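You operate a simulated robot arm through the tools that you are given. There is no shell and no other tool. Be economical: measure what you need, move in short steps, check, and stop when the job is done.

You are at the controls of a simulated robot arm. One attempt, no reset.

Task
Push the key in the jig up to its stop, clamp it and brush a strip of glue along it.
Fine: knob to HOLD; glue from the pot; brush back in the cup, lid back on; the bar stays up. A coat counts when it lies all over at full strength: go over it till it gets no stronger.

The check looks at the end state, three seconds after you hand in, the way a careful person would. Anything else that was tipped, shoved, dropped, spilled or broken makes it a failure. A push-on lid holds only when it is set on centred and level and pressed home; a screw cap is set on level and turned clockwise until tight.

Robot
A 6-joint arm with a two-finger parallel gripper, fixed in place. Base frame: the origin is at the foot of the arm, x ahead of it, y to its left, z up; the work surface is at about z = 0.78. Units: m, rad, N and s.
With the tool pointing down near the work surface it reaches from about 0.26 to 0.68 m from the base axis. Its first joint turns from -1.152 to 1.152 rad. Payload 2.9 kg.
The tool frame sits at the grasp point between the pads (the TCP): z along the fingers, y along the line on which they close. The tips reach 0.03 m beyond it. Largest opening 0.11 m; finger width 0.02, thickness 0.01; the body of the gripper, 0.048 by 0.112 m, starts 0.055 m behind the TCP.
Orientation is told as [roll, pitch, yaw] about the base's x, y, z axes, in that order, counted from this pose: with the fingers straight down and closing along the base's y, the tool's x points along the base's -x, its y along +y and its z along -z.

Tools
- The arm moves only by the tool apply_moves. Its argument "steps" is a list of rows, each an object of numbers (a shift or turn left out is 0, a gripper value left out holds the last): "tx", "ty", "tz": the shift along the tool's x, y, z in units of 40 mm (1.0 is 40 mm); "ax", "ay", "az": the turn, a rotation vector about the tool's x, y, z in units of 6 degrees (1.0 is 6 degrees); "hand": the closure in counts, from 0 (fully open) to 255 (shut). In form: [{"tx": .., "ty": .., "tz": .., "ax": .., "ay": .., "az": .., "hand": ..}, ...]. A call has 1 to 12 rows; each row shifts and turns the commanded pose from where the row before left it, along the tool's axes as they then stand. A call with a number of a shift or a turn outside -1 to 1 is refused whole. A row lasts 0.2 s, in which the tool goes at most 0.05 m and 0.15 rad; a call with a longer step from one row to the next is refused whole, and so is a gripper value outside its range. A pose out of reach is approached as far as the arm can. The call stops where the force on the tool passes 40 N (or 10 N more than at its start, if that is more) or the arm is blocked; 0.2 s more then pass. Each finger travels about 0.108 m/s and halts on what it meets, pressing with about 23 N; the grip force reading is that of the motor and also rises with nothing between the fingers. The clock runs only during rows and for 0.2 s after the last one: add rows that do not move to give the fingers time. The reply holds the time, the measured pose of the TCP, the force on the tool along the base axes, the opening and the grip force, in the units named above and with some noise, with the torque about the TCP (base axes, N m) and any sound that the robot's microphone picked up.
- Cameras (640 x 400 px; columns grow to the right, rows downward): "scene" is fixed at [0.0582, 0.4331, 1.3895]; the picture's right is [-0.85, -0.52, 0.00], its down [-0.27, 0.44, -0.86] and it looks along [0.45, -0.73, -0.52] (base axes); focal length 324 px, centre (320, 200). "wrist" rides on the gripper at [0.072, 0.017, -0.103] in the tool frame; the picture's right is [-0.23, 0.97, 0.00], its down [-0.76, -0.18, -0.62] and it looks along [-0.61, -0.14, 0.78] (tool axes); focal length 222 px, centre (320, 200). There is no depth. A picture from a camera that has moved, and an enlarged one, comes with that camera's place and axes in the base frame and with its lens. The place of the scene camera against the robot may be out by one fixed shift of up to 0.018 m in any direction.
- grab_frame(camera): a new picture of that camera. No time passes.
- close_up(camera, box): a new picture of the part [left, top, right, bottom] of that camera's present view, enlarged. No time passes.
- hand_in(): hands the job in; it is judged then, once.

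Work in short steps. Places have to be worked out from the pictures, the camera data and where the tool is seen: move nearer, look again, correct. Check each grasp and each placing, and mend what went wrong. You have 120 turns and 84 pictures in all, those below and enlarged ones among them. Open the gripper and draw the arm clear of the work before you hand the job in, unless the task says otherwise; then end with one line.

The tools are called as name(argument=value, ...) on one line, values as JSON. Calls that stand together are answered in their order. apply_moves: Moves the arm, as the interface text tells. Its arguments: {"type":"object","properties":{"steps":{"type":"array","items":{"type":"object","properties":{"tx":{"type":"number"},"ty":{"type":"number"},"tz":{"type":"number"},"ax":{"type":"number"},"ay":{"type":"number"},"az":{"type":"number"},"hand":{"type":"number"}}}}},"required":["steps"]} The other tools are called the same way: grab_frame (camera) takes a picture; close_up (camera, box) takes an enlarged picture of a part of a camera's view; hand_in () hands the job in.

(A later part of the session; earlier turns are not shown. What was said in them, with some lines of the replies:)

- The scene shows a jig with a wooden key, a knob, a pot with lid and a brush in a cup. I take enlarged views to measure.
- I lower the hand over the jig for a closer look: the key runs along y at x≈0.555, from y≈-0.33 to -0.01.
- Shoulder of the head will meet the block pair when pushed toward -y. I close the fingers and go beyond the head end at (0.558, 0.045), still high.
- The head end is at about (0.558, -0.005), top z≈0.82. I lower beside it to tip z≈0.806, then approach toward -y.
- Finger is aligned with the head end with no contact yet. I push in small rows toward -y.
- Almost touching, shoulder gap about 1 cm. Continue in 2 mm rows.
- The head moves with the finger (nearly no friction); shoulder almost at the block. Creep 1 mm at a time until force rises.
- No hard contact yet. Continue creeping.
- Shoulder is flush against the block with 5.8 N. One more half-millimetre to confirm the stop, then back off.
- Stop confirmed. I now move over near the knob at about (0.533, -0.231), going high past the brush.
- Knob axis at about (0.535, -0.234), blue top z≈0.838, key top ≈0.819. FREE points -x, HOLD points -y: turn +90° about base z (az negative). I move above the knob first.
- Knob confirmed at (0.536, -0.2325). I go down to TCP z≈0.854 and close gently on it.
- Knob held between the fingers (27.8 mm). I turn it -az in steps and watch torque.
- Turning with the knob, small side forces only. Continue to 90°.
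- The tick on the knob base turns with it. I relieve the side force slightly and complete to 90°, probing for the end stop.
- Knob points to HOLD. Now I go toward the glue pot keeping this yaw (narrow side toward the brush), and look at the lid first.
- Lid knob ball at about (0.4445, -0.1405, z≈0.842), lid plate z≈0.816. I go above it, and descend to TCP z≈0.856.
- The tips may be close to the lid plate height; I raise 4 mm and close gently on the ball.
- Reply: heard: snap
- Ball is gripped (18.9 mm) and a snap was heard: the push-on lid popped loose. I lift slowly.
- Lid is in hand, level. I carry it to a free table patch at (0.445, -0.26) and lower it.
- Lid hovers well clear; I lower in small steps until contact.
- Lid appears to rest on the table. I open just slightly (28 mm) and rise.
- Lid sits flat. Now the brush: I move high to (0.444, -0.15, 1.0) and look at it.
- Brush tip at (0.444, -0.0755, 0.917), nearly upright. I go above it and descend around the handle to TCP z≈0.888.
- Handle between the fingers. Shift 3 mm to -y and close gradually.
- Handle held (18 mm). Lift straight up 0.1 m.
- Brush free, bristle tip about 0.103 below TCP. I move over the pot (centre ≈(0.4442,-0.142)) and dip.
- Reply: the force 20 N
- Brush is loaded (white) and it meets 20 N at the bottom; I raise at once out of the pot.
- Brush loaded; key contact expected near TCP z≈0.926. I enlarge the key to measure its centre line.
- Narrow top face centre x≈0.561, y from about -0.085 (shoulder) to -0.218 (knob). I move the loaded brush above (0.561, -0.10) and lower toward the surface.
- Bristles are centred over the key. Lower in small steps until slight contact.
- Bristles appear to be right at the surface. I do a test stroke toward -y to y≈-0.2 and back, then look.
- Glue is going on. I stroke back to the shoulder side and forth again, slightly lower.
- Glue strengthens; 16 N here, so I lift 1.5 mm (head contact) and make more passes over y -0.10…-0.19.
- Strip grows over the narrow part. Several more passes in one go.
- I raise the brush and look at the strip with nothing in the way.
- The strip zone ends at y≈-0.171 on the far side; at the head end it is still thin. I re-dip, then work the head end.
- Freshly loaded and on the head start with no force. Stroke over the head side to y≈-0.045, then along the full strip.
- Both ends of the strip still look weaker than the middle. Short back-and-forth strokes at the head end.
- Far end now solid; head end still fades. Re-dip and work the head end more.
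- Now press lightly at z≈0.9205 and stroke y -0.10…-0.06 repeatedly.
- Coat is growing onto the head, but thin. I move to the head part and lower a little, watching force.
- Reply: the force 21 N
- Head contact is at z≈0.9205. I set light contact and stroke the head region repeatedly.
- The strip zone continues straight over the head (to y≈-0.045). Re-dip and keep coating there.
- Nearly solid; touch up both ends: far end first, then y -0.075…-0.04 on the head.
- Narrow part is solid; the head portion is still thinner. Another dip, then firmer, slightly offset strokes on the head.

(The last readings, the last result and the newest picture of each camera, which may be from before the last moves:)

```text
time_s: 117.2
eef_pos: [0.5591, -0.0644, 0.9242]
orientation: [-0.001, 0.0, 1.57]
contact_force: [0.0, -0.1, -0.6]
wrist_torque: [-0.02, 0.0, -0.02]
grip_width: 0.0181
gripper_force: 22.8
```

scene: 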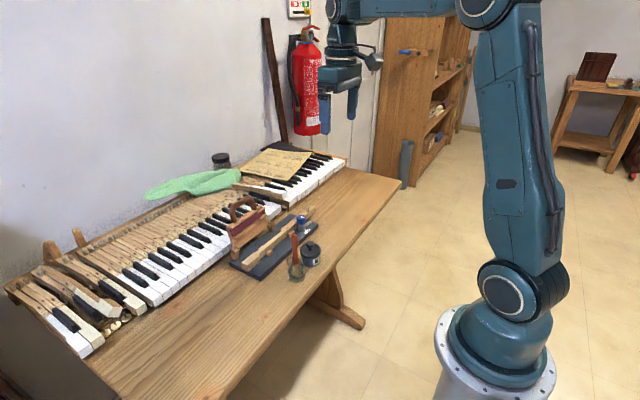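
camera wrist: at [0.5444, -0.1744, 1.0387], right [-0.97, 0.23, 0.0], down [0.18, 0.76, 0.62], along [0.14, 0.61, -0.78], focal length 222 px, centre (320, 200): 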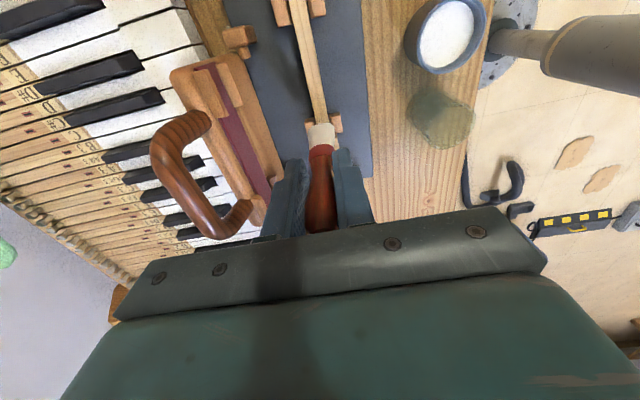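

apply_moves(steps=[{"tz": 0.12, "ty": -0.07}, {}, {"tx": -0.25}, {"tx": -0.25}, {"tx": 0.25}, {"tx": 0.25}, {"tx": 0.25}, {"tx": -0.25}, {"tx": -0.25}, {"tx": -0.25}, {"tx": 0.25}, {"tx": 0.25}])

apply_moves(steps=[{"ty": 0.1}, {"tx": -0.25}, {"tx": -0.25}, {"tx": 0.25}, {"tx": 0.25}, {"tx": 0.25}, {"tx": -0.25}, {"tx": -0.25}, {"tx": -0.25}, {"tx": 0.25}, {"tx": 0.25}, {"tx": 0.25}])

apply_moves(steps=[{"ty": -0.05, "tx": 0.3}, {"tx": 0.4}, {"tx": 0.4}, {"tx": 0.4}, {"tx": 0.4}, {}])

close_up(camera="scene", box=[245, 215, 295, 265])

```text
time_s: 119.8
eef_pos: [0.5611, -0.0644, 0.9183]
orientation: [0.0, 0.001, 1.571]
contact_force: [-0.7, 1.6, 1.4]
wrist_torque: [0.08, 0.0, -0.03]
grip_width: 0.0181
gripper_force: 22.8
```

```text
time_s: 122.4
eef_pos: [0.558, -0.0752, 0.9181]
orientation: [0.001, 0.0, 1.571]
contact_force: [-0.3, -0.5, -0.8]
wrist_torque: [-0.01, 0.01, 0.03]
grip_width: 0.018
gripper_force: 23.4
```

```text
time_s: 123.8
eef_pos: [0.56, -0.153, 0.9192]
orientation: [0.0, 0.001, 1.572]
contact_force: [-0.1, -0.1, 0.2]
wrist_torque: [0.02, 0.0, 0.0]
grip_width: 0.0182
gripper_force: 23.0
```

```text
8.00 times, centred on (270, 240) of scene
camera zoom: at [0.0582, 0.4331, 1.3895], right [-0.85, -0.52, 0.0], down [-0.27, 0.44, -0.86], along [0.45, -0.73, -0.52], focal length 2590 px, centre (720, -120)
```

zoom: 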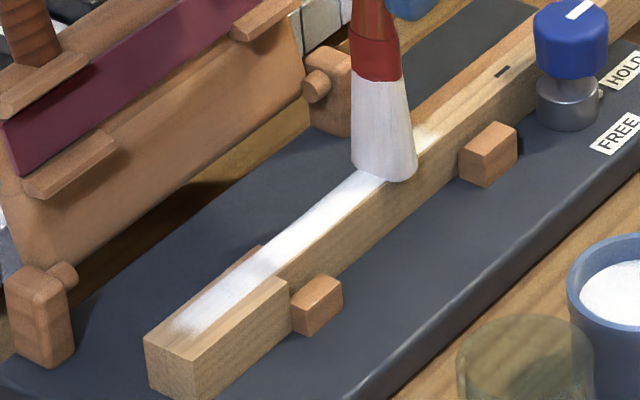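

Head part is now much whiter. One more dip and full set of passes over both ends and the whole length.

apply_moves(steps=[{"tx": 0.3}, {"tx": 0.4}, {"tx": -0.4}, {"tx": -0.4}, {"tx": 0.4}, {"tx": 0.4}, {"tz": -0.7}, {"tz": -0.7}, {"ty": 0.95, "tx": -0.4}, {"ty": 0.95, "tx": -0.4}, {"ty": 0.95, "tx": -0.4}, {}])

```text
time_s: 126.4
eef_pos: [0.4447, -0.1298, 0.9745]
orientation: [0.002, 0.0, 1.568]
contact_force: [-0.7, -0.5, -0.4]
wrist_torque: [-0.01, -0.02, -0.01]
grip_width: 0.018
gripper_force: 23.2
```

apply_moves(steps=[{"tx": 0.3}, {}, {"tz": 0.6}, {"tz": 0.6}, {"tz": 0.42}, {}, {}, {"tz": -0.5}, {"tz": -0.6}, {"tz": -0.52}, {}])

apply_moves(steps=[{"ty": -0.97, "tx": -0.65}, {"ty": -0.97, "tx": -0.65}, {"ty": -0.97, "tx": -0.65}, {}, {"tz": 0.6}, {"tz": 0.6}, {"tz": 0.1}, {}])

```text
time_s: 128.8
eef_pos: [0.4454, -0.1426, 0.9737]
orientation: [-0.001, 0.001, 1.572]
contact_force: [-0.1, -1.1, -0.2]
wrist_torque: [0.04, -0.03, 0.02]
grip_width: 0.018
gripper_force: 23.0
```

```text
time_s: 130.6
eef_pos: [0.5626, -0.0659, 0.9208]
orientation: [0.001, 0.001, 1.57]
contact_force: [-0.3, -0.2, 0.4]
wrist_torque: [0.01, 0.02, 0.01]
grip_width: 0.0182
gripper_force: 22.6
```

apply_moves(steps=[{"tz": 0.05}, {"tx": -0.3}, {"tx": -0.3}, {"tx": 0.3}, {"tx": 0.3}, {"tx": -0.3}, {"tx": -0.3}, {"ty": 0.1}, {"tx": 0.3}, {"tx": 0.3}, {"tx": -0.3}, {"tx": -0.3}])

apply_moves(steps=[{"tx": 0.3}, {"tx": 0.3}, {"tx": -0.3}, {"tx": -0.3}, {"ty": -0.05, "tx": 0.3}, {"tx": 0.4}, {"tx": 0.5}, {"tx": 0.5}, {"tx": 0.5}, {"tx": 0.5}, {"tx": 0.5}, {"tx": 0.3}])

apply_moves(steps=[{"tx": -0.4}, {"tx": -0.3}, {"tx": 0.3}, {"tx": 0.4}, {"tx": -0.5}, {"tx": -0.5}, {"tx": -0.5}, {"tx": -0.5}, {"tx": -0.5}, {"tx": -0.5}, {"tx": -0.2}, {"tx": 0.4}])

apply_moves(steps=[{"tz": -0.8}, {"tz": -0.6}, {"ty": 0.9, "tx": 0.1}, {"ty": 0.9, "tx": 0.2}, {"ty": 0.9, "tx": 0.2}, {}])

close_up(camera="scene", box=[245, 215, 295, 265])

```text
time_s: 133.2
eef_pos: [0.5588, -0.0419, 0.9212]
orientation: [-0.001, 0.0, 1.571]
contact_force: [0.0, 0.1, -0.8]
wrist_torque: [0.02, 0.0, 0.0]
grip_width: 0.0181
gripper_force: 23.2
```

```text
time_s: 135.8
eef_pos: [0.5596, -0.1809, 0.92]
orientation: [0.002, 0.0, 1.571]
contact_force: [0.8, -0.5, 0.1]
wrist_torque: [0.02, -0.03, -0.01]
grip_width: 0.0182
gripper_force: 23.0
```

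```text
time_s: 138.4
eef_pos: [0.5607, -0.0682, 0.9215]
orientation: [-0.001, 0.0, 1.572]
contact_force: [0.4, 0.0, -1.1]
wrist_torque: [0.0, 0.04, -0.05]
grip_width: 0.0182
gripper_force: 22.6
```

```text
time_s: 139.8
eef_pos: [0.4508, -0.0895, 0.9776]
orientation: [0.0, 0.0, 1.571]
contact_force: [-0.1, 1.2, -0.1]
wrist_torque: [0.02, 0.03, -0.01]
grip_width: 0.0182
gripper_force: 23.3
```

```text
8.00 times, centred on (270, 240) of scene
camera zoom: at [0.0581, 0.4331, 1.3895], right [-0.85, -0.52, 0.0], down [-0.27, 0.44, -0.86], along [0.45, -0.73, -0.52], focal length 2590 px, centre (720, -120)
```

zoom: 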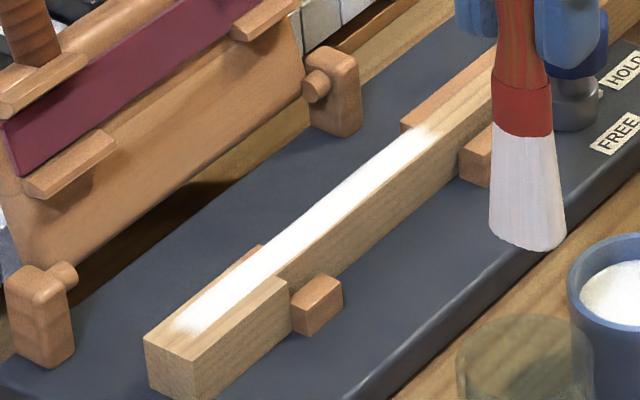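

Uniform white end to end. One more dip and a full pass set, to be sure it gets no stronger.

apply_moves(steps=[{"tx": 0.65, "ty": 0.08}, {"tx": 0.65, "ty": 0.07}, {}, {"tz": 0.6}, {"tz": 0.6}, {"tz": 0.48}, {}, {}, {"tz": -0.5}, {"tz": -0.6}, {"tz": -0.58}, {}])

apply_moves(steps=[{"ty": -0.97, "tx": -0.65}, {"ty": -0.97, "tx": -0.65}, {"ty": -0.95, "tx": -0.65}, {}, {"tz": 0.6}, {"tz": 0.6}, {"tz": 0.15}, {}])

```text
time_s: 142.4
eef_pos: [0.4466, -0.1421, 0.9751]
orientation: [0.0, -0.001, 1.57]
contact_force: [-0.7, -0.6, 0.1]
wrist_torque: [-0.02, 0.01, 0.02]
grip_width: 0.0183
gripper_force: 22.7
```

```text
time_s: 144.2
eef_pos: [0.5607, -0.062, 0.9239]
orientation: [-0.001, 0.0, 1.571]
contact_force: [0.1, 1.1, 0.1]
wrist_torque: [-0.01, 0.03, -0.04]
grip_width: 0.0181
gripper_force: 23.0
```

apply_moves(steps=[{"tz": 0.11, "ty": 0.03}, {"tx": -0.3}, {"tx": -0.2}, {"tx": 0.3}, {"tx": 0.3}, {"tx": -0.3}, {"tx": -0.3}, {"tx": 0.4, "ty": -0.05}, {"tx": 0.5}, {"tx": 0.5}, {"tx": 0.5}, {"tx": 0.5}])

apply_moves(steps=[{"tx": 0.5}, {"tx": 0.5}, {"tx": 0.2}, {"tx": -0.4, "ty": 0.04}, {"tx": -0.4}, {"tx": 0.4}, {"tx": 0.4}, {"tx": -0.5}, {"tx": -0.5}, {"tx": -0.5}, {"tx": -0.5}, {"tx": -0.5}])

apply_moves(steps=[{"tx": -0.5}, {"tx": -0.3}, {"tx": 0.4}, {"tx": 0.4}, {"tx": -0.4}, {"tx": -0.3}, {"tx": 0.4}, {"tz": -0.8}, {"tz": -0.8}, {}])

```text
time_s: 146.8
eef_pos: [0.5607, -0.1393, 0.918]
orientation: [0.0, 0.001, 1.571]
contact_force: [0.4, 2.1, 4.6]
wrist_torque: [0.27, -0.02, -0.02]
grip_width: 0.0181
gripper_force: 23.1
```

```text
time_s: 149.4
eef_pos: [0.5595, -0.0862, 0.9179]
orientation: [0.001, -0.001, 1.57]
contact_force: [0.0, -0.5, 3.4]
wrist_torque: [-0.12, 0.0, -0.02]
grip_width: 0.0184
gripper_force: 22.9
```

```text
time_s: 151.6
eef_pos: [0.5619, -0.0748, 0.9825]
orientation: [0.0, -0.001, 1.571]
contact_force: [0.0, -0.9, -0.1]
wrist_torque: [0.01, -0.02, 0.0]
grip_width: 0.0183
gripper_force: 22.6
```

Now carry the brush back above the cup at (0.4434, -0.078) and check before lowering.

apply_moves(steps=[{"tz": -0.25, "ty": 0.75}, {"ty": 0.75, "tx": 0.075}, {"ty": 0.75}, {"ty": 0.71}, {}, {}])

grab_frame(camera="wrist")

close_up(camera="scene", box=[240, 205, 320, 285])

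```text
time_s: 153.0
eef_pos: [0.4415, -0.0767, 0.9911]
orientation: [0.001, 0.0, 1.57]
contact_force: [-0.3, 0.0, -0.5]
wrist_torque: [0.01, -0.02, 0.0]
grip_width: 0.0181
gripper_force: 23.4
```

```text
8 pictures are left
camera wrist: at [0.4247, -0.1507, 1.0923], right [-0.97, 0.23, 0.0], down [0.18, 0.76, 0.62], along [0.14, 0.61, -0.78], focal length 222 px, centre (320, 200)
```

wrist: 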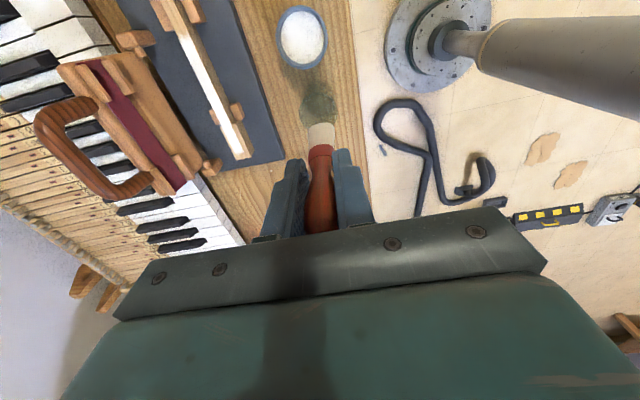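

```text
5.00 times, centred on (280, 245) of scene
camera zoom: at [0.0582, 0.4331, 1.3895], right [-0.85, -0.52, 0.0], down [-0.27, 0.44, -0.86], along [0.45, -0.73, -0.52], focal length 1618 px, centre (520, -25)
```

zoom: 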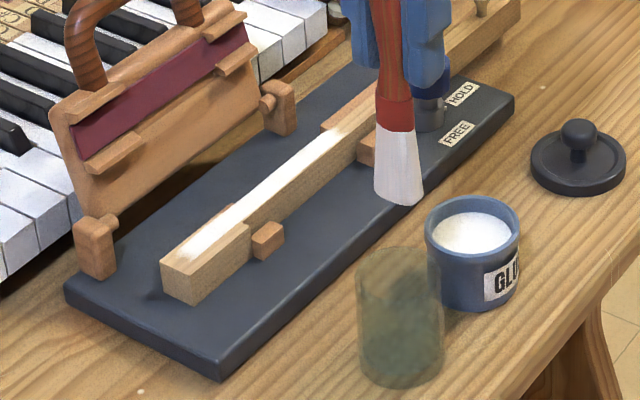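

Coat even along the whole strip. I lower the brush into the cup at its original position.

apply_moves(steps=[{"ty": -0.04, "tx": 0.04}, {"tz": 0.6}, {"tz": 0.6}, {"tz": 0.5}, {"tz": 0.4}, {"tz": 0.25}, {}, {}])

close_up(camera="scene", box=[250, 205, 320, 295])

```text
time_s: 154.8
eef_pos: [0.4446, -0.0791, 0.8962]
orientation: [0.0, 0.001, 1.571]
contact_force: [-0.2, -0.2, 0.4]
wrist_torque: [-0.04, 0.01, 0.0]
grip_width: 0.0183
gripper_force: 22.6
```

```text
4.44 times, centred on (285, 250) of scene
camera zoom: at [0.0582, 0.4331, 1.3895], right [-0.85, -0.52, 0.0], down [-0.27, 0.44, -0.86], along [0.45, -0.73, -0.52], focal length 1439 px, centre (476, -22)
```

zoom: 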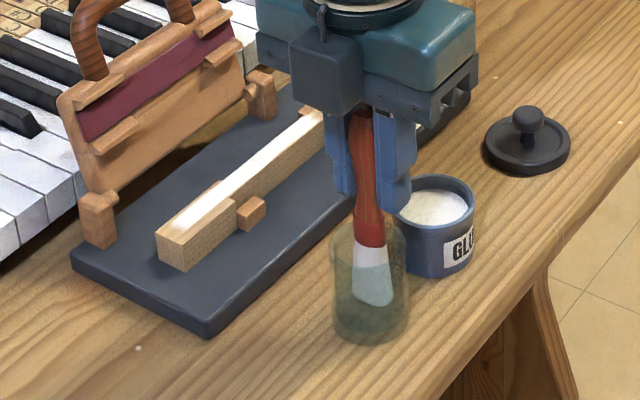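

Brush is in the cup, roughly 1 cm above the floor. Lower slowly until it touches.

apply_moves(steps=[{"tz": 0.1}, {"tz": 0.07}, {}])

apply_moves(steps=[{"tz": 0.04}, {}])

```text
time_s: 155.6
eef_pos: [0.4437, -0.0792, 0.891]
orientation: [0.001, 0.0, 1.571]
contact_force: [0.4, 0.8, -0.5]
wrist_torque: [0.01, -0.01, 0.01]
grip_width: 0.0182
gripper_force: 23.3
```

```text
time_s: 156.2
eef_pos: [0.445, -0.0789, 0.8894]
orientation: [-0.001, -0.001, 1.572]
contact_force: [0.0, 0.5, -0.1]
wrist_torque: [0.01, -0.01, -0.02]
grip_width: 0.0185
gripper_force: 22.4
```

apply_moves(steps=[{"tz": 0.05}, {}])

apply_moves(steps=[{"tz": 0.04}, {}])

```text
time_s: 156.8
eef_pos: [0.4436, -0.0789, 0.8882]
orientation: [-0.001, 0.001, 1.57]
contact_force: [-0.6, 0.2, 0.1]
wrist_torque: [0.02, 0.01, 0.01]
grip_width: 0.0183
gripper_force: 22.8
```

```text
time_s: 157.4
eef_pos: [0.4438, -0.0795, 0.8852]
orientation: [0.0, 0.0, 1.571]
contact_force: [-1.2, 0.0, 4.0]
wrist_torque: [-0.01, 0.08, -0.02]
grip_width: 0.0185
gripper_force: 23.0
```

Touching the cup floor (4 N). Open gently and rise straight up.

apply_moves(steps=[{"tz": -0.02}, {"hand": 200}, {"hand": 170}, {"hand": 140}, {"hand": 120}, {}, {"tz": -0.6}, {"tz": -0.8}, {"tz": -0.8}, {"tz": -0.6}, {}])

close_up(camera="scene", box=[250, 195, 350, 295])

```text
time_s: 159.8
eef_pos: [0.4446, -0.0792, 0.9976]
orientation: [0.002, 0.001, 1.572]
contact_force: [-0.8, -0.1, 0.1]
wrist_torque: [0.0, 0.01, 0.01]
grip_width: 0.0584
gripper_force: 0.1
```

```text
4.00 times, centred on (300, 245) of scene
camera zoom: at [0.0582, 0.4331, 1.3895], right [-0.85, -0.52, 0.0], down [-0.27, 0.44, -0.86], along [0.45, -0.73, -0.52], focal length 1295 px, centre (400, 20)
```

zoom: 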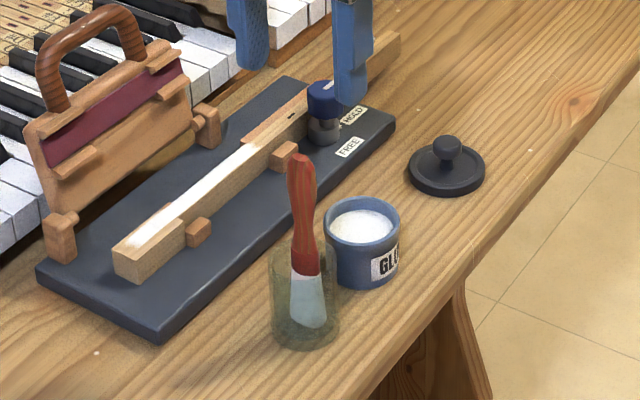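

Brush stands in the cup. Now to the lid at (0.444, -0.259): move over and check alignment.

apply_moves(steps=[{"tx": 0.9}, {"tx": 0.9}, {"tx": 0.9}, {"tx": 0.9}, {"tx": 0.9}, {"tz": 0.9}, {"tz": 0.9}, {"tz": 0.9, "hand": 174}, {}, {}])

grab_frame(camera="wrist")

```text
time_s: 162.0
eef_pos: [0.4455, -0.2583, 0.8911]
orientation: [0.0, 0.001, 1.569]
contact_force: [0.1, 0.1, 0.8]
wrist_torque: [0.04, 0.01, -0.05]
grip_width: 0.035
gripper_force: 0.1
```

```text
4 pictures are left
camera wrist: at [0.4274, -0.3316, 0.9929], right [-0.97, 0.23, 0.0], down [0.18, 0.76, 0.62], along [0.14, 0.61, -0.78], focal length 222 px, centre (320, 200)
```

wrist: 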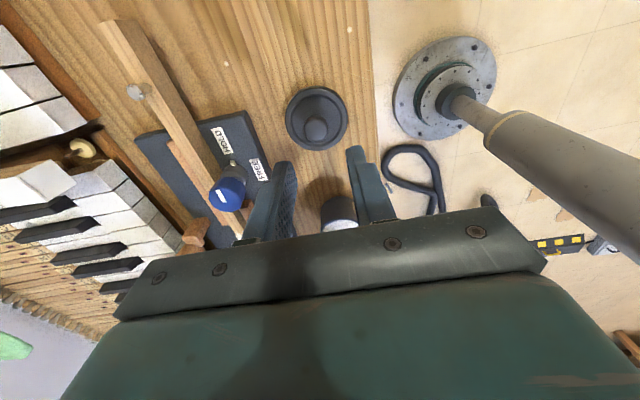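

Aligned as when I released it. Descend in steps and grip the ball.

apply_moves(steps=[{"tz": 0.6}, {"tz": 0.4}, {"tz": 0.2}, {"tz": 0.15}, {}])

apply_moves(steps=[{}])

apply_moves(steps=[{}])

```text
time_s: 163.2
eef_pos: [0.4435, -0.2589, 0.8378]
orientation: [0.0, 0.0, 1.571]
contact_force: [-0.4, -0.5, 0.3]
wrist_torque: [-0.01, 0.01, 0.02]
grip_width: 0.0349
gripper_force: 0.0
```

```text
time_s: 163.6
eef_pos: [0.4435, -0.2588, 0.8363]
orientation: [-0.002, -0.001, 1.57]
contact_force: [-0.3, 0.0, -0.6]
wrist_torque: [-0.03, 0.0, 0.0]
grip_width: 0.0351
gripper_force: 0.1
```

```text
time_s: 164.0
eef_pos: [0.4439, -0.2583, 0.8372]
orientation: [0.0, -0.001, 1.571]
contact_force: [1.0, -0.3, 1.0]
wrist_torque: [0.01, 0.01, -0.03]
grip_width: 0.035
gripper_force: 0.1
```

apply_moves(steps=[{"tx": 0.02, "ty": -0.01, "tz": 0.05}, {"hand": 200}, {"hand": 225}, {"hand": 255}, {}, {}])

apply_moves(steps=[{"tz": -0.3}, {"tz": -0.6}, {"tz": -0.8}, {"tz": -0.5}, {}, {}])

apply_moves(steps=[{"tx": -1}, {"tx": -1}, {"tx": -1}, {}, {}])

grab_frame(camera="wrist")

```text
time_s: 165.4
eef_pos: [0.4445, -0.2604, 0.8358]
orientation: [-0.003, 0.0, 1.571]
contact_force: [2.3, -0.4, 4.4]
wrist_torque: [-0.03, -0.04, -0.04]
grip_width: 0.0186
gripper_force: 23.0
```

```text
time_s: 166.8
eef_pos: [0.4446, -0.2597, 0.9221]
orientation: [0.0, -0.001, 1.57]
contact_force: [-0.3, -0.5, -0.9]
wrist_torque: [0.01, 0.03, -0.01]
grip_width: 0.0184
gripper_force: 22.3
```

```text
time_s: 168.0
eef_pos: [0.445, -0.1396, 0.9227]
orientation: [0.001, 0.001, 1.571]
contact_force: [0.0, -0.2, -0.2]
wrist_torque: [0.02, -0.03, -0.01]
grip_width: 0.0184
gripper_force: 22.7
```

```text
3 pictures are left
camera wrist: at [0.427, -0.2126, 1.0257], right [-0.97, 0.23, 0.0], down [0.18, 0.76, 0.62], along [0.14, 0.61, -0.78], focal length 222 px, centre (320, 200)
```

wrist: 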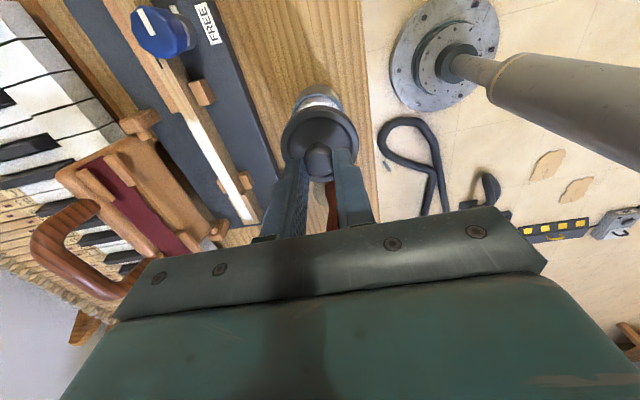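

Lid is level and over the pot at the original grip position. Lower toward the seat.

apply_moves(steps=[{"tz": 0.5}, {"tz": 0.4}, {"tz": 0.25}, {"tz": 0.1}, {}])

close_up(camera="scene", box=[270, 195, 340, 285])

```text
time_s: 169.2
eef_pos: [0.4449, -0.1401, 0.8735]
orientation: [0.002, 0.0, 1.57]
contact_force: [-0.1, -0.3, 0.6]
wrist_torque: [-0.01, 0.01, -0.01]
grip_width: 0.0185
gripper_force: 23.0
```

```text
4.44 times, centred on (305, 240) of scene
camera zoom: at [0.0582, 0.4331, 1.3895], right [-0.85, -0.52, 0.0], down [-0.27, 0.44, -0.86], along [0.45, -0.73, -0.52], focal length 1439 px, centre (387, 22)
```

zoom: 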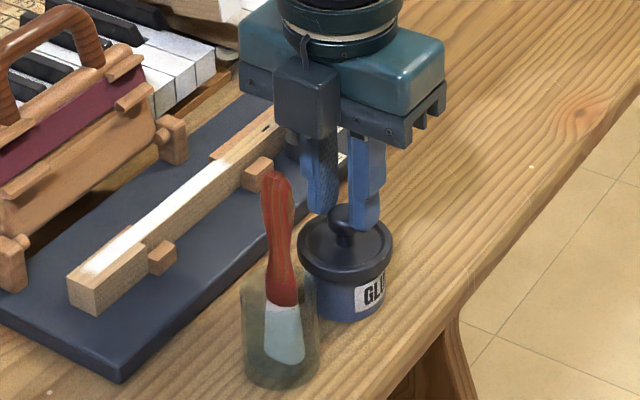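

Lid is just above the rim and looks centred. Lower in small steps and press.

apply_moves(steps=[{"tz": 0.05}, {"tz": 0.05}, {}])

apply_moves(steps=[{"tz": 0.05}, {"tz": 0.03}, {}])

```text
time_s: 170.1
eef_pos: [0.4467, -0.1403, 0.8723]
orientation: [-0.003, 0.001, 1.569]
contact_force: [-4.2, -0.4, 7.9]
wrist_torque: [-0.01, 0.15, -0.01]
grip_width: 0.0182
gripper_force: 23.0
stopped in row 3: the force on the tool passed its limit (the readings are from after the stop); the commanded pose is now the measured one
```

```text
time_s: 170.7
eef_pos: [0.4453, -0.1403, 0.8714]
orientation: [-0.004, 0.004, 1.568]
contact_force: [-5.8, 0.9, 9.3]
wrist_torque: [-0.01, 0.21, -0.06]
grip_width: 0.0182
gripper_force: 23.2
stopped in row 2: the force on the tool passed its limit (the readings are from after the stop); the commanded pose is now the measured one
```

Contact at z≈0.872 with a side force toward -x, so the lid is slightly too far +x. Lift a bit, shift 1.5 mm to -x and try again.

apply_moves(steps=[{"tz": -0.08}, {"ty": 0.03}, {}])

apply_moves(steps=[{"tz": 0.05}, {"tz": 0.03}, {}])

```text
time_s: 171.5
eef_pos: [0.4448, -0.141, 0.8754]
orientation: [-0.006, 0.001, 1.568]
contact_force: [-0.2, 0.7, -1.2]
wrist_torque: [0.0, 0.01, -0.02]
grip_width: 0.0181
gripper_force: 23.1
```

```text
time_s: 172.3
eef_pos: [0.4457, -0.1412, 0.8714]
orientation: [-0.007, 0.004, 1.568]
contact_force: [-1.4, 0.6, 8.7]
wrist_torque: [0.01, 0.06, 0.0]
grip_width: 0.0181
gripper_force: 22.9
```

Side force is nearly gone. I correct the tiny tilt and press further.

apply_moves(steps=[{"tz": -0.06}, {"ay": -0.065, "ax": -0.03, "tx": -0.015}, {}])

apply_moves(steps=[{"tz": 0.06}, {"tz": 0.04}, {"tz": 0.04}, {}])

```text
time_s: 173.1
eef_pos: [0.4454, -0.1399, 0.8729]
orientation: [-0.002, -0.006, 1.569]
contact_force: [-0.4, 0.7, 0.7]
wrist_torque: [-0.03, -0.03, -0.01]
grip_width: 0.0185
gripper_force: 22.8
```

```text
time_s: 174.0
eef_pos: [0.4449, -0.1398, 0.8725]
orientation: [-0.004, -0.004, 1.569]
contact_force: [-4.6, 2.1, 7.8]
wrist_torque: [-0.07, 0.18, -0.04]
grip_width: 0.018
gripper_force: 22.0
stopped in row 4: the force on the tool passed its limit (the readings are from after the stop); the commanded pose is now the measured one
```

No snap yet, with side force still to -x. Lift, shift another 1.5 mm to -x and press.

apply_moves(steps=[{"tz": -0.06}, {"ty": 0.04}, {}])

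apply_moves(steps=[{"tz": 0.06}, {"tz": 0.03}, {}])

apply_moves(steps=[{"tz": 0.03}, {}])

```text
time_s: 174.8
eef_pos: [0.4439, -0.1397, 0.8739]
orientation: [-0.005, -0.003, 1.57]
contact_force: [2.3, -0.5, 0.3]
wrist_torque: [-0.04, -0.08, 0.02]
grip_width: 0.018
gripper_force: 22.6
```

```text
time_s: 175.6
eef_pos: [0.4438, -0.1396, 0.8718]
orientation: [-0.008, 0.0, 1.57]
contact_force: [-7.1, -1.6, 32.2]
wrist_torque: [-0.16, 0.24, -0.05]
grip_width: 0.0179
gripper_force: 23.5
```

```text
time_s: 176.0
eef_pos: [0.4456, -0.1399, 0.8719]
orientation: [-0.006, -0.001, 1.568]
contact_force: [-4.9, 0.5, 8.6]
wrist_torque: [0.05, 0.19, -0.02]
grip_width: 0.018
gripper_force: 22.8
stopped in row 1: the force on the tool passed its limit (the readings are from after the stop); the commanded pose is now the measured one
```

I look closely at how the lid sits.

close_up(camera="scene", box=[285, 220, 335, 270])

```text
8.00 times, centred on (310, 245) of scene
camera zoom: at [0.0579, 0.4332, 1.3895], right [-0.85, -0.52, 0.0], down [-0.27, 0.44, -0.86], along [0.45, -0.73, -0.52], focal length 2590 px, centre (400, -160)
```

zoom: 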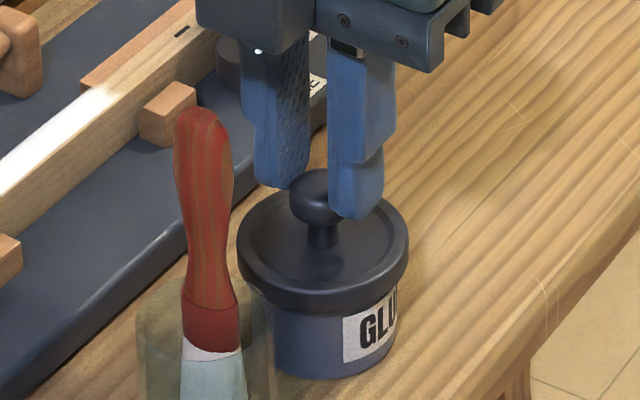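

The lid is centred to within a fraction of a mm and about 2 mm short of home. I release it, close the fingers above the ball and press on its top centre.

apply_moves(steps=[{"hand": 205}, {"hand": 190}, {}, {"tz": -0.5}, {"tz": -0.5}, {"tz": -0.3, "ay": -0.05}, {"hand": 255}, {}, {}])

apply_moves(steps=[{"tz": 0.3}, {"tz": 0.2}, {"tz": 0.05}, {}])

```text
time_s: 178.0
eef_pos: [0.4459, -0.1396, 0.9217]
orientation: [-0.008, -0.006, 1.568]
contact_force: [-0.5, 0.0, -0.8]
wrist_torque: [-0.02, -0.02, -0.03]
grip_width: 0.0001
gripper_force: 22.8
heard: snap
```

```text
time_s: 179.0
eef_pos: [0.4455, -0.1401, 0.9001]
orientation: [-0.009, -0.007, 1.568]
contact_force: [-0.1, -0.5, -0.5]
wrist_torque: [0.02, 0.0, -0.02]
grip_width: 0.0002
gripper_force: 22.8
```

A snap was heard on release. I press on the ball from above to make sure it is home.

apply_moves(steps=[{"tz": 0.1}, {"tz": 0.1}, {"tz": 0.05}, {}])

apply_moves(steps=[{"tz": 0.05}, {"tz": 0.05}, {}])

```text
time_s: 180.0
eef_pos: [0.4452, -0.1398, 0.8906]
orientation: [-0.006, -0.008, 1.571]
contact_force: [-0.4, 0.1, 0.3]
wrist_torque: [-0.03, -0.02, -0.01]
grip_width: 0.0
gripper_force: 23.7
```

```text
time_s: 180.8
eef_pos: [0.4443, -0.1404, 0.8878]
orientation: [-0.01, -0.007, 1.568]
contact_force: [-0.1, 0.1, 0.3]
wrist_torque: [0.01, -0.03, -0.02]
grip_width: 0.0003
gripper_force: 22.5
```

apply_moves(steps=[{"tz": 0.05}, {"tz": 0.03}, {}])

apply_moves(steps=[{"tz": 0.04}, {"tz": 0.03}, {}])

```text
time_s: 181.6
eef_pos: [0.4451, -0.1392, 0.8839]
orientation: [-0.008, -0.007, 1.57]
contact_force: [-0.2, 0.5, 0.1]
wrist_torque: [0.0, 0.03, 0.03]
grip_width: 0.0
gripper_force: 23.0
```

```text
time_s: 182.4
eef_pos: [0.445, -0.1388, 0.8814]
orientation: [-0.008, -0.006, 1.567]
contact_force: [0.2, 0.4, -0.6]
wrist_torque: [0.0, -0.02, -0.01]
grip_width: 0.0002
gripper_force: 23.1
```

apply_moves(steps=[{"tz": 0.04}, {"tz": 0.03}, {}])

apply_moves(steps=[{"tz": 0.04}, {"tz": 0.02}, {}])

```text
time_s: 183.2
eef_pos: [0.4453, -0.1374, 0.8793]
orientation: [-0.008, -0.006, 1.569]
contact_force: [-0.4, 0.3, -0.3]
wrist_torque: [0.01, 0.0, 0.01]
grip_width: 0.0
gripper_force: 23.3
```

```text
time_s: 184.0
eef_pos: [0.4448, -0.1382, 0.8775]
orientation: [-0.009, -0.008, 1.569]
contact_force: [0.5, 0.2, -0.4]
wrist_torque: [-0.01, -0.02, 0.02]
grip_width: 0.0
gripper_force: 22.9
```

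apply_moves(steps=[{"tz": 0.04}, {"tz": 0.03}, {}])

apply_moves(steps=[{"tz": 0.04}, {"tz": 0.02}, {}])

```text
time_s: 184.8
eef_pos: [0.4455, -0.1399, 0.8756]
orientation: [-0.011, -0.006, 1.57]
contact_force: [-7.1, 4.8, 26.4]
wrist_torque: [0.11, 0.2, 0.01]
grip_width: 0.0
gripper_force: 23.2
```

```text
time_s: 185.2
eef_pos: [0.4467, -0.1389, 0.8761]
orientation: [-0.01, -0.007, 1.571]
contact_force: [-3.8, 1.5, 11.2]
wrist_torque: [0.03, 0.12, -0.02]
grip_width: 0.0
gripper_force: 22.8
stopped in row 1: the force on the tool passed its limit (the readings are from after the stop); the commanded pose is now the measured one
```

Ball top is met at tip z≈0.846 and holds >40 N without moving. I press once more slightly better centred, then retreat and look.

apply_moves(steps=[{"tz": -0.1}, {"ty": -0.05, "tx": 0.04}, {"tz": 0.08}, {"tz": 0.04}, {"tz": 0.03}, {}])

apply_moves(steps=[{"tz": 0.03}, {"tz": 0.03}, {}])

```text
time_s: 186.6
eef_pos: [0.4491, -0.1418, 0.8751]
orientation: [-0.014, -0.005, 1.569]
contact_force: [-4.9, 0.5, 11.3]
wrist_torque: [0.02, 0.15, -0.01]
grip_width: 0.0
gripper_force: 23.3
stopped in row 6: the force on the tool passed its limit (the readings are from after the stop); the commanded pose is now the measured one
```

```text
time_s: 187.2
eef_pos: [0.4493, -0.142, 0.8765]
orientation: [-0.017, -0.006, 1.569]
contact_force: [-3.5, 1.3, 10.4]
wrist_torque: [0.04, 0.14, 0.01]
grip_width: 0.0001
gripper_force: 23.3
stopped in row 3: the force on the tool passed its limit (the readings are from after the stop); the commanded pose is now the measured one
```

Solid. Retreat up and clear, open the gripper, and take the last picture.

apply_moves(steps=[{"tz": -0.4}, {"tz": -0.9}, {"tz": -0.9}, {"tz": -0.9}, {"tx": 0.9, "hand": 100}, {"tx": 0.9}, {"tx": 0.9}, {"tx": 0.9}, {"tz": -0.9}, {}])

close_up(camera="scene", box=[260, 205, 340, 285])

```text
time_s: 189.4
eef_pos: [0.4481, -0.2857, 1.0336]
orientation: [-0.016, -0.004, 1.571]
contact_force: [-0.7, -0.1, 0.4]
wrist_torque: [-0.02, -0.02, 0.03]
grip_width: 0.0668
gripper_force: 0.1
```

```text
5.00 times, centred on (300, 245) of scene
camera zoom: at [0.0582, 0.4331, 1.3895], right [-0.85, -0.52, 0.0], down [-0.27, 0.44, -0.86], along [0.45, -0.73, -0.52], focal length 1618 px, centre (420, -25)
```

zoom: 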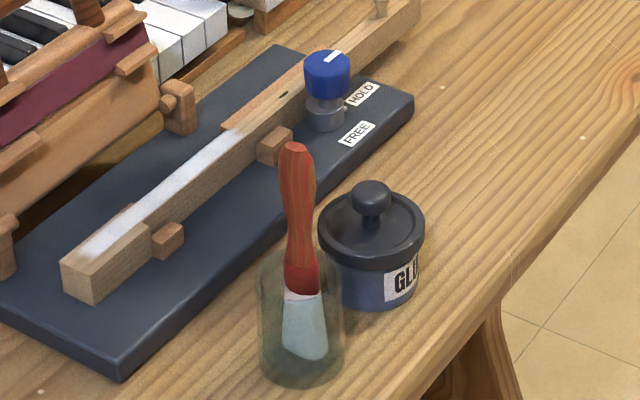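

The lid's edge and ball are back where they were at the start to within about 0.2 px (under 1 mm), and it looks level. The brush is in the cup, the knob is on HOLD, the bar is up and the strip is coated. The arm is clear, so I hand in.

hand_in()

```text
The job is handed in.
```

I've handed the job in. The key is against its stop and the knob points to HOLD. The glue strip looked even end to end after the last coat, and the brush is back in its cup. The lid is back where it started, though the only snap came as I let go of it, not while pressing. The bar stayed up.
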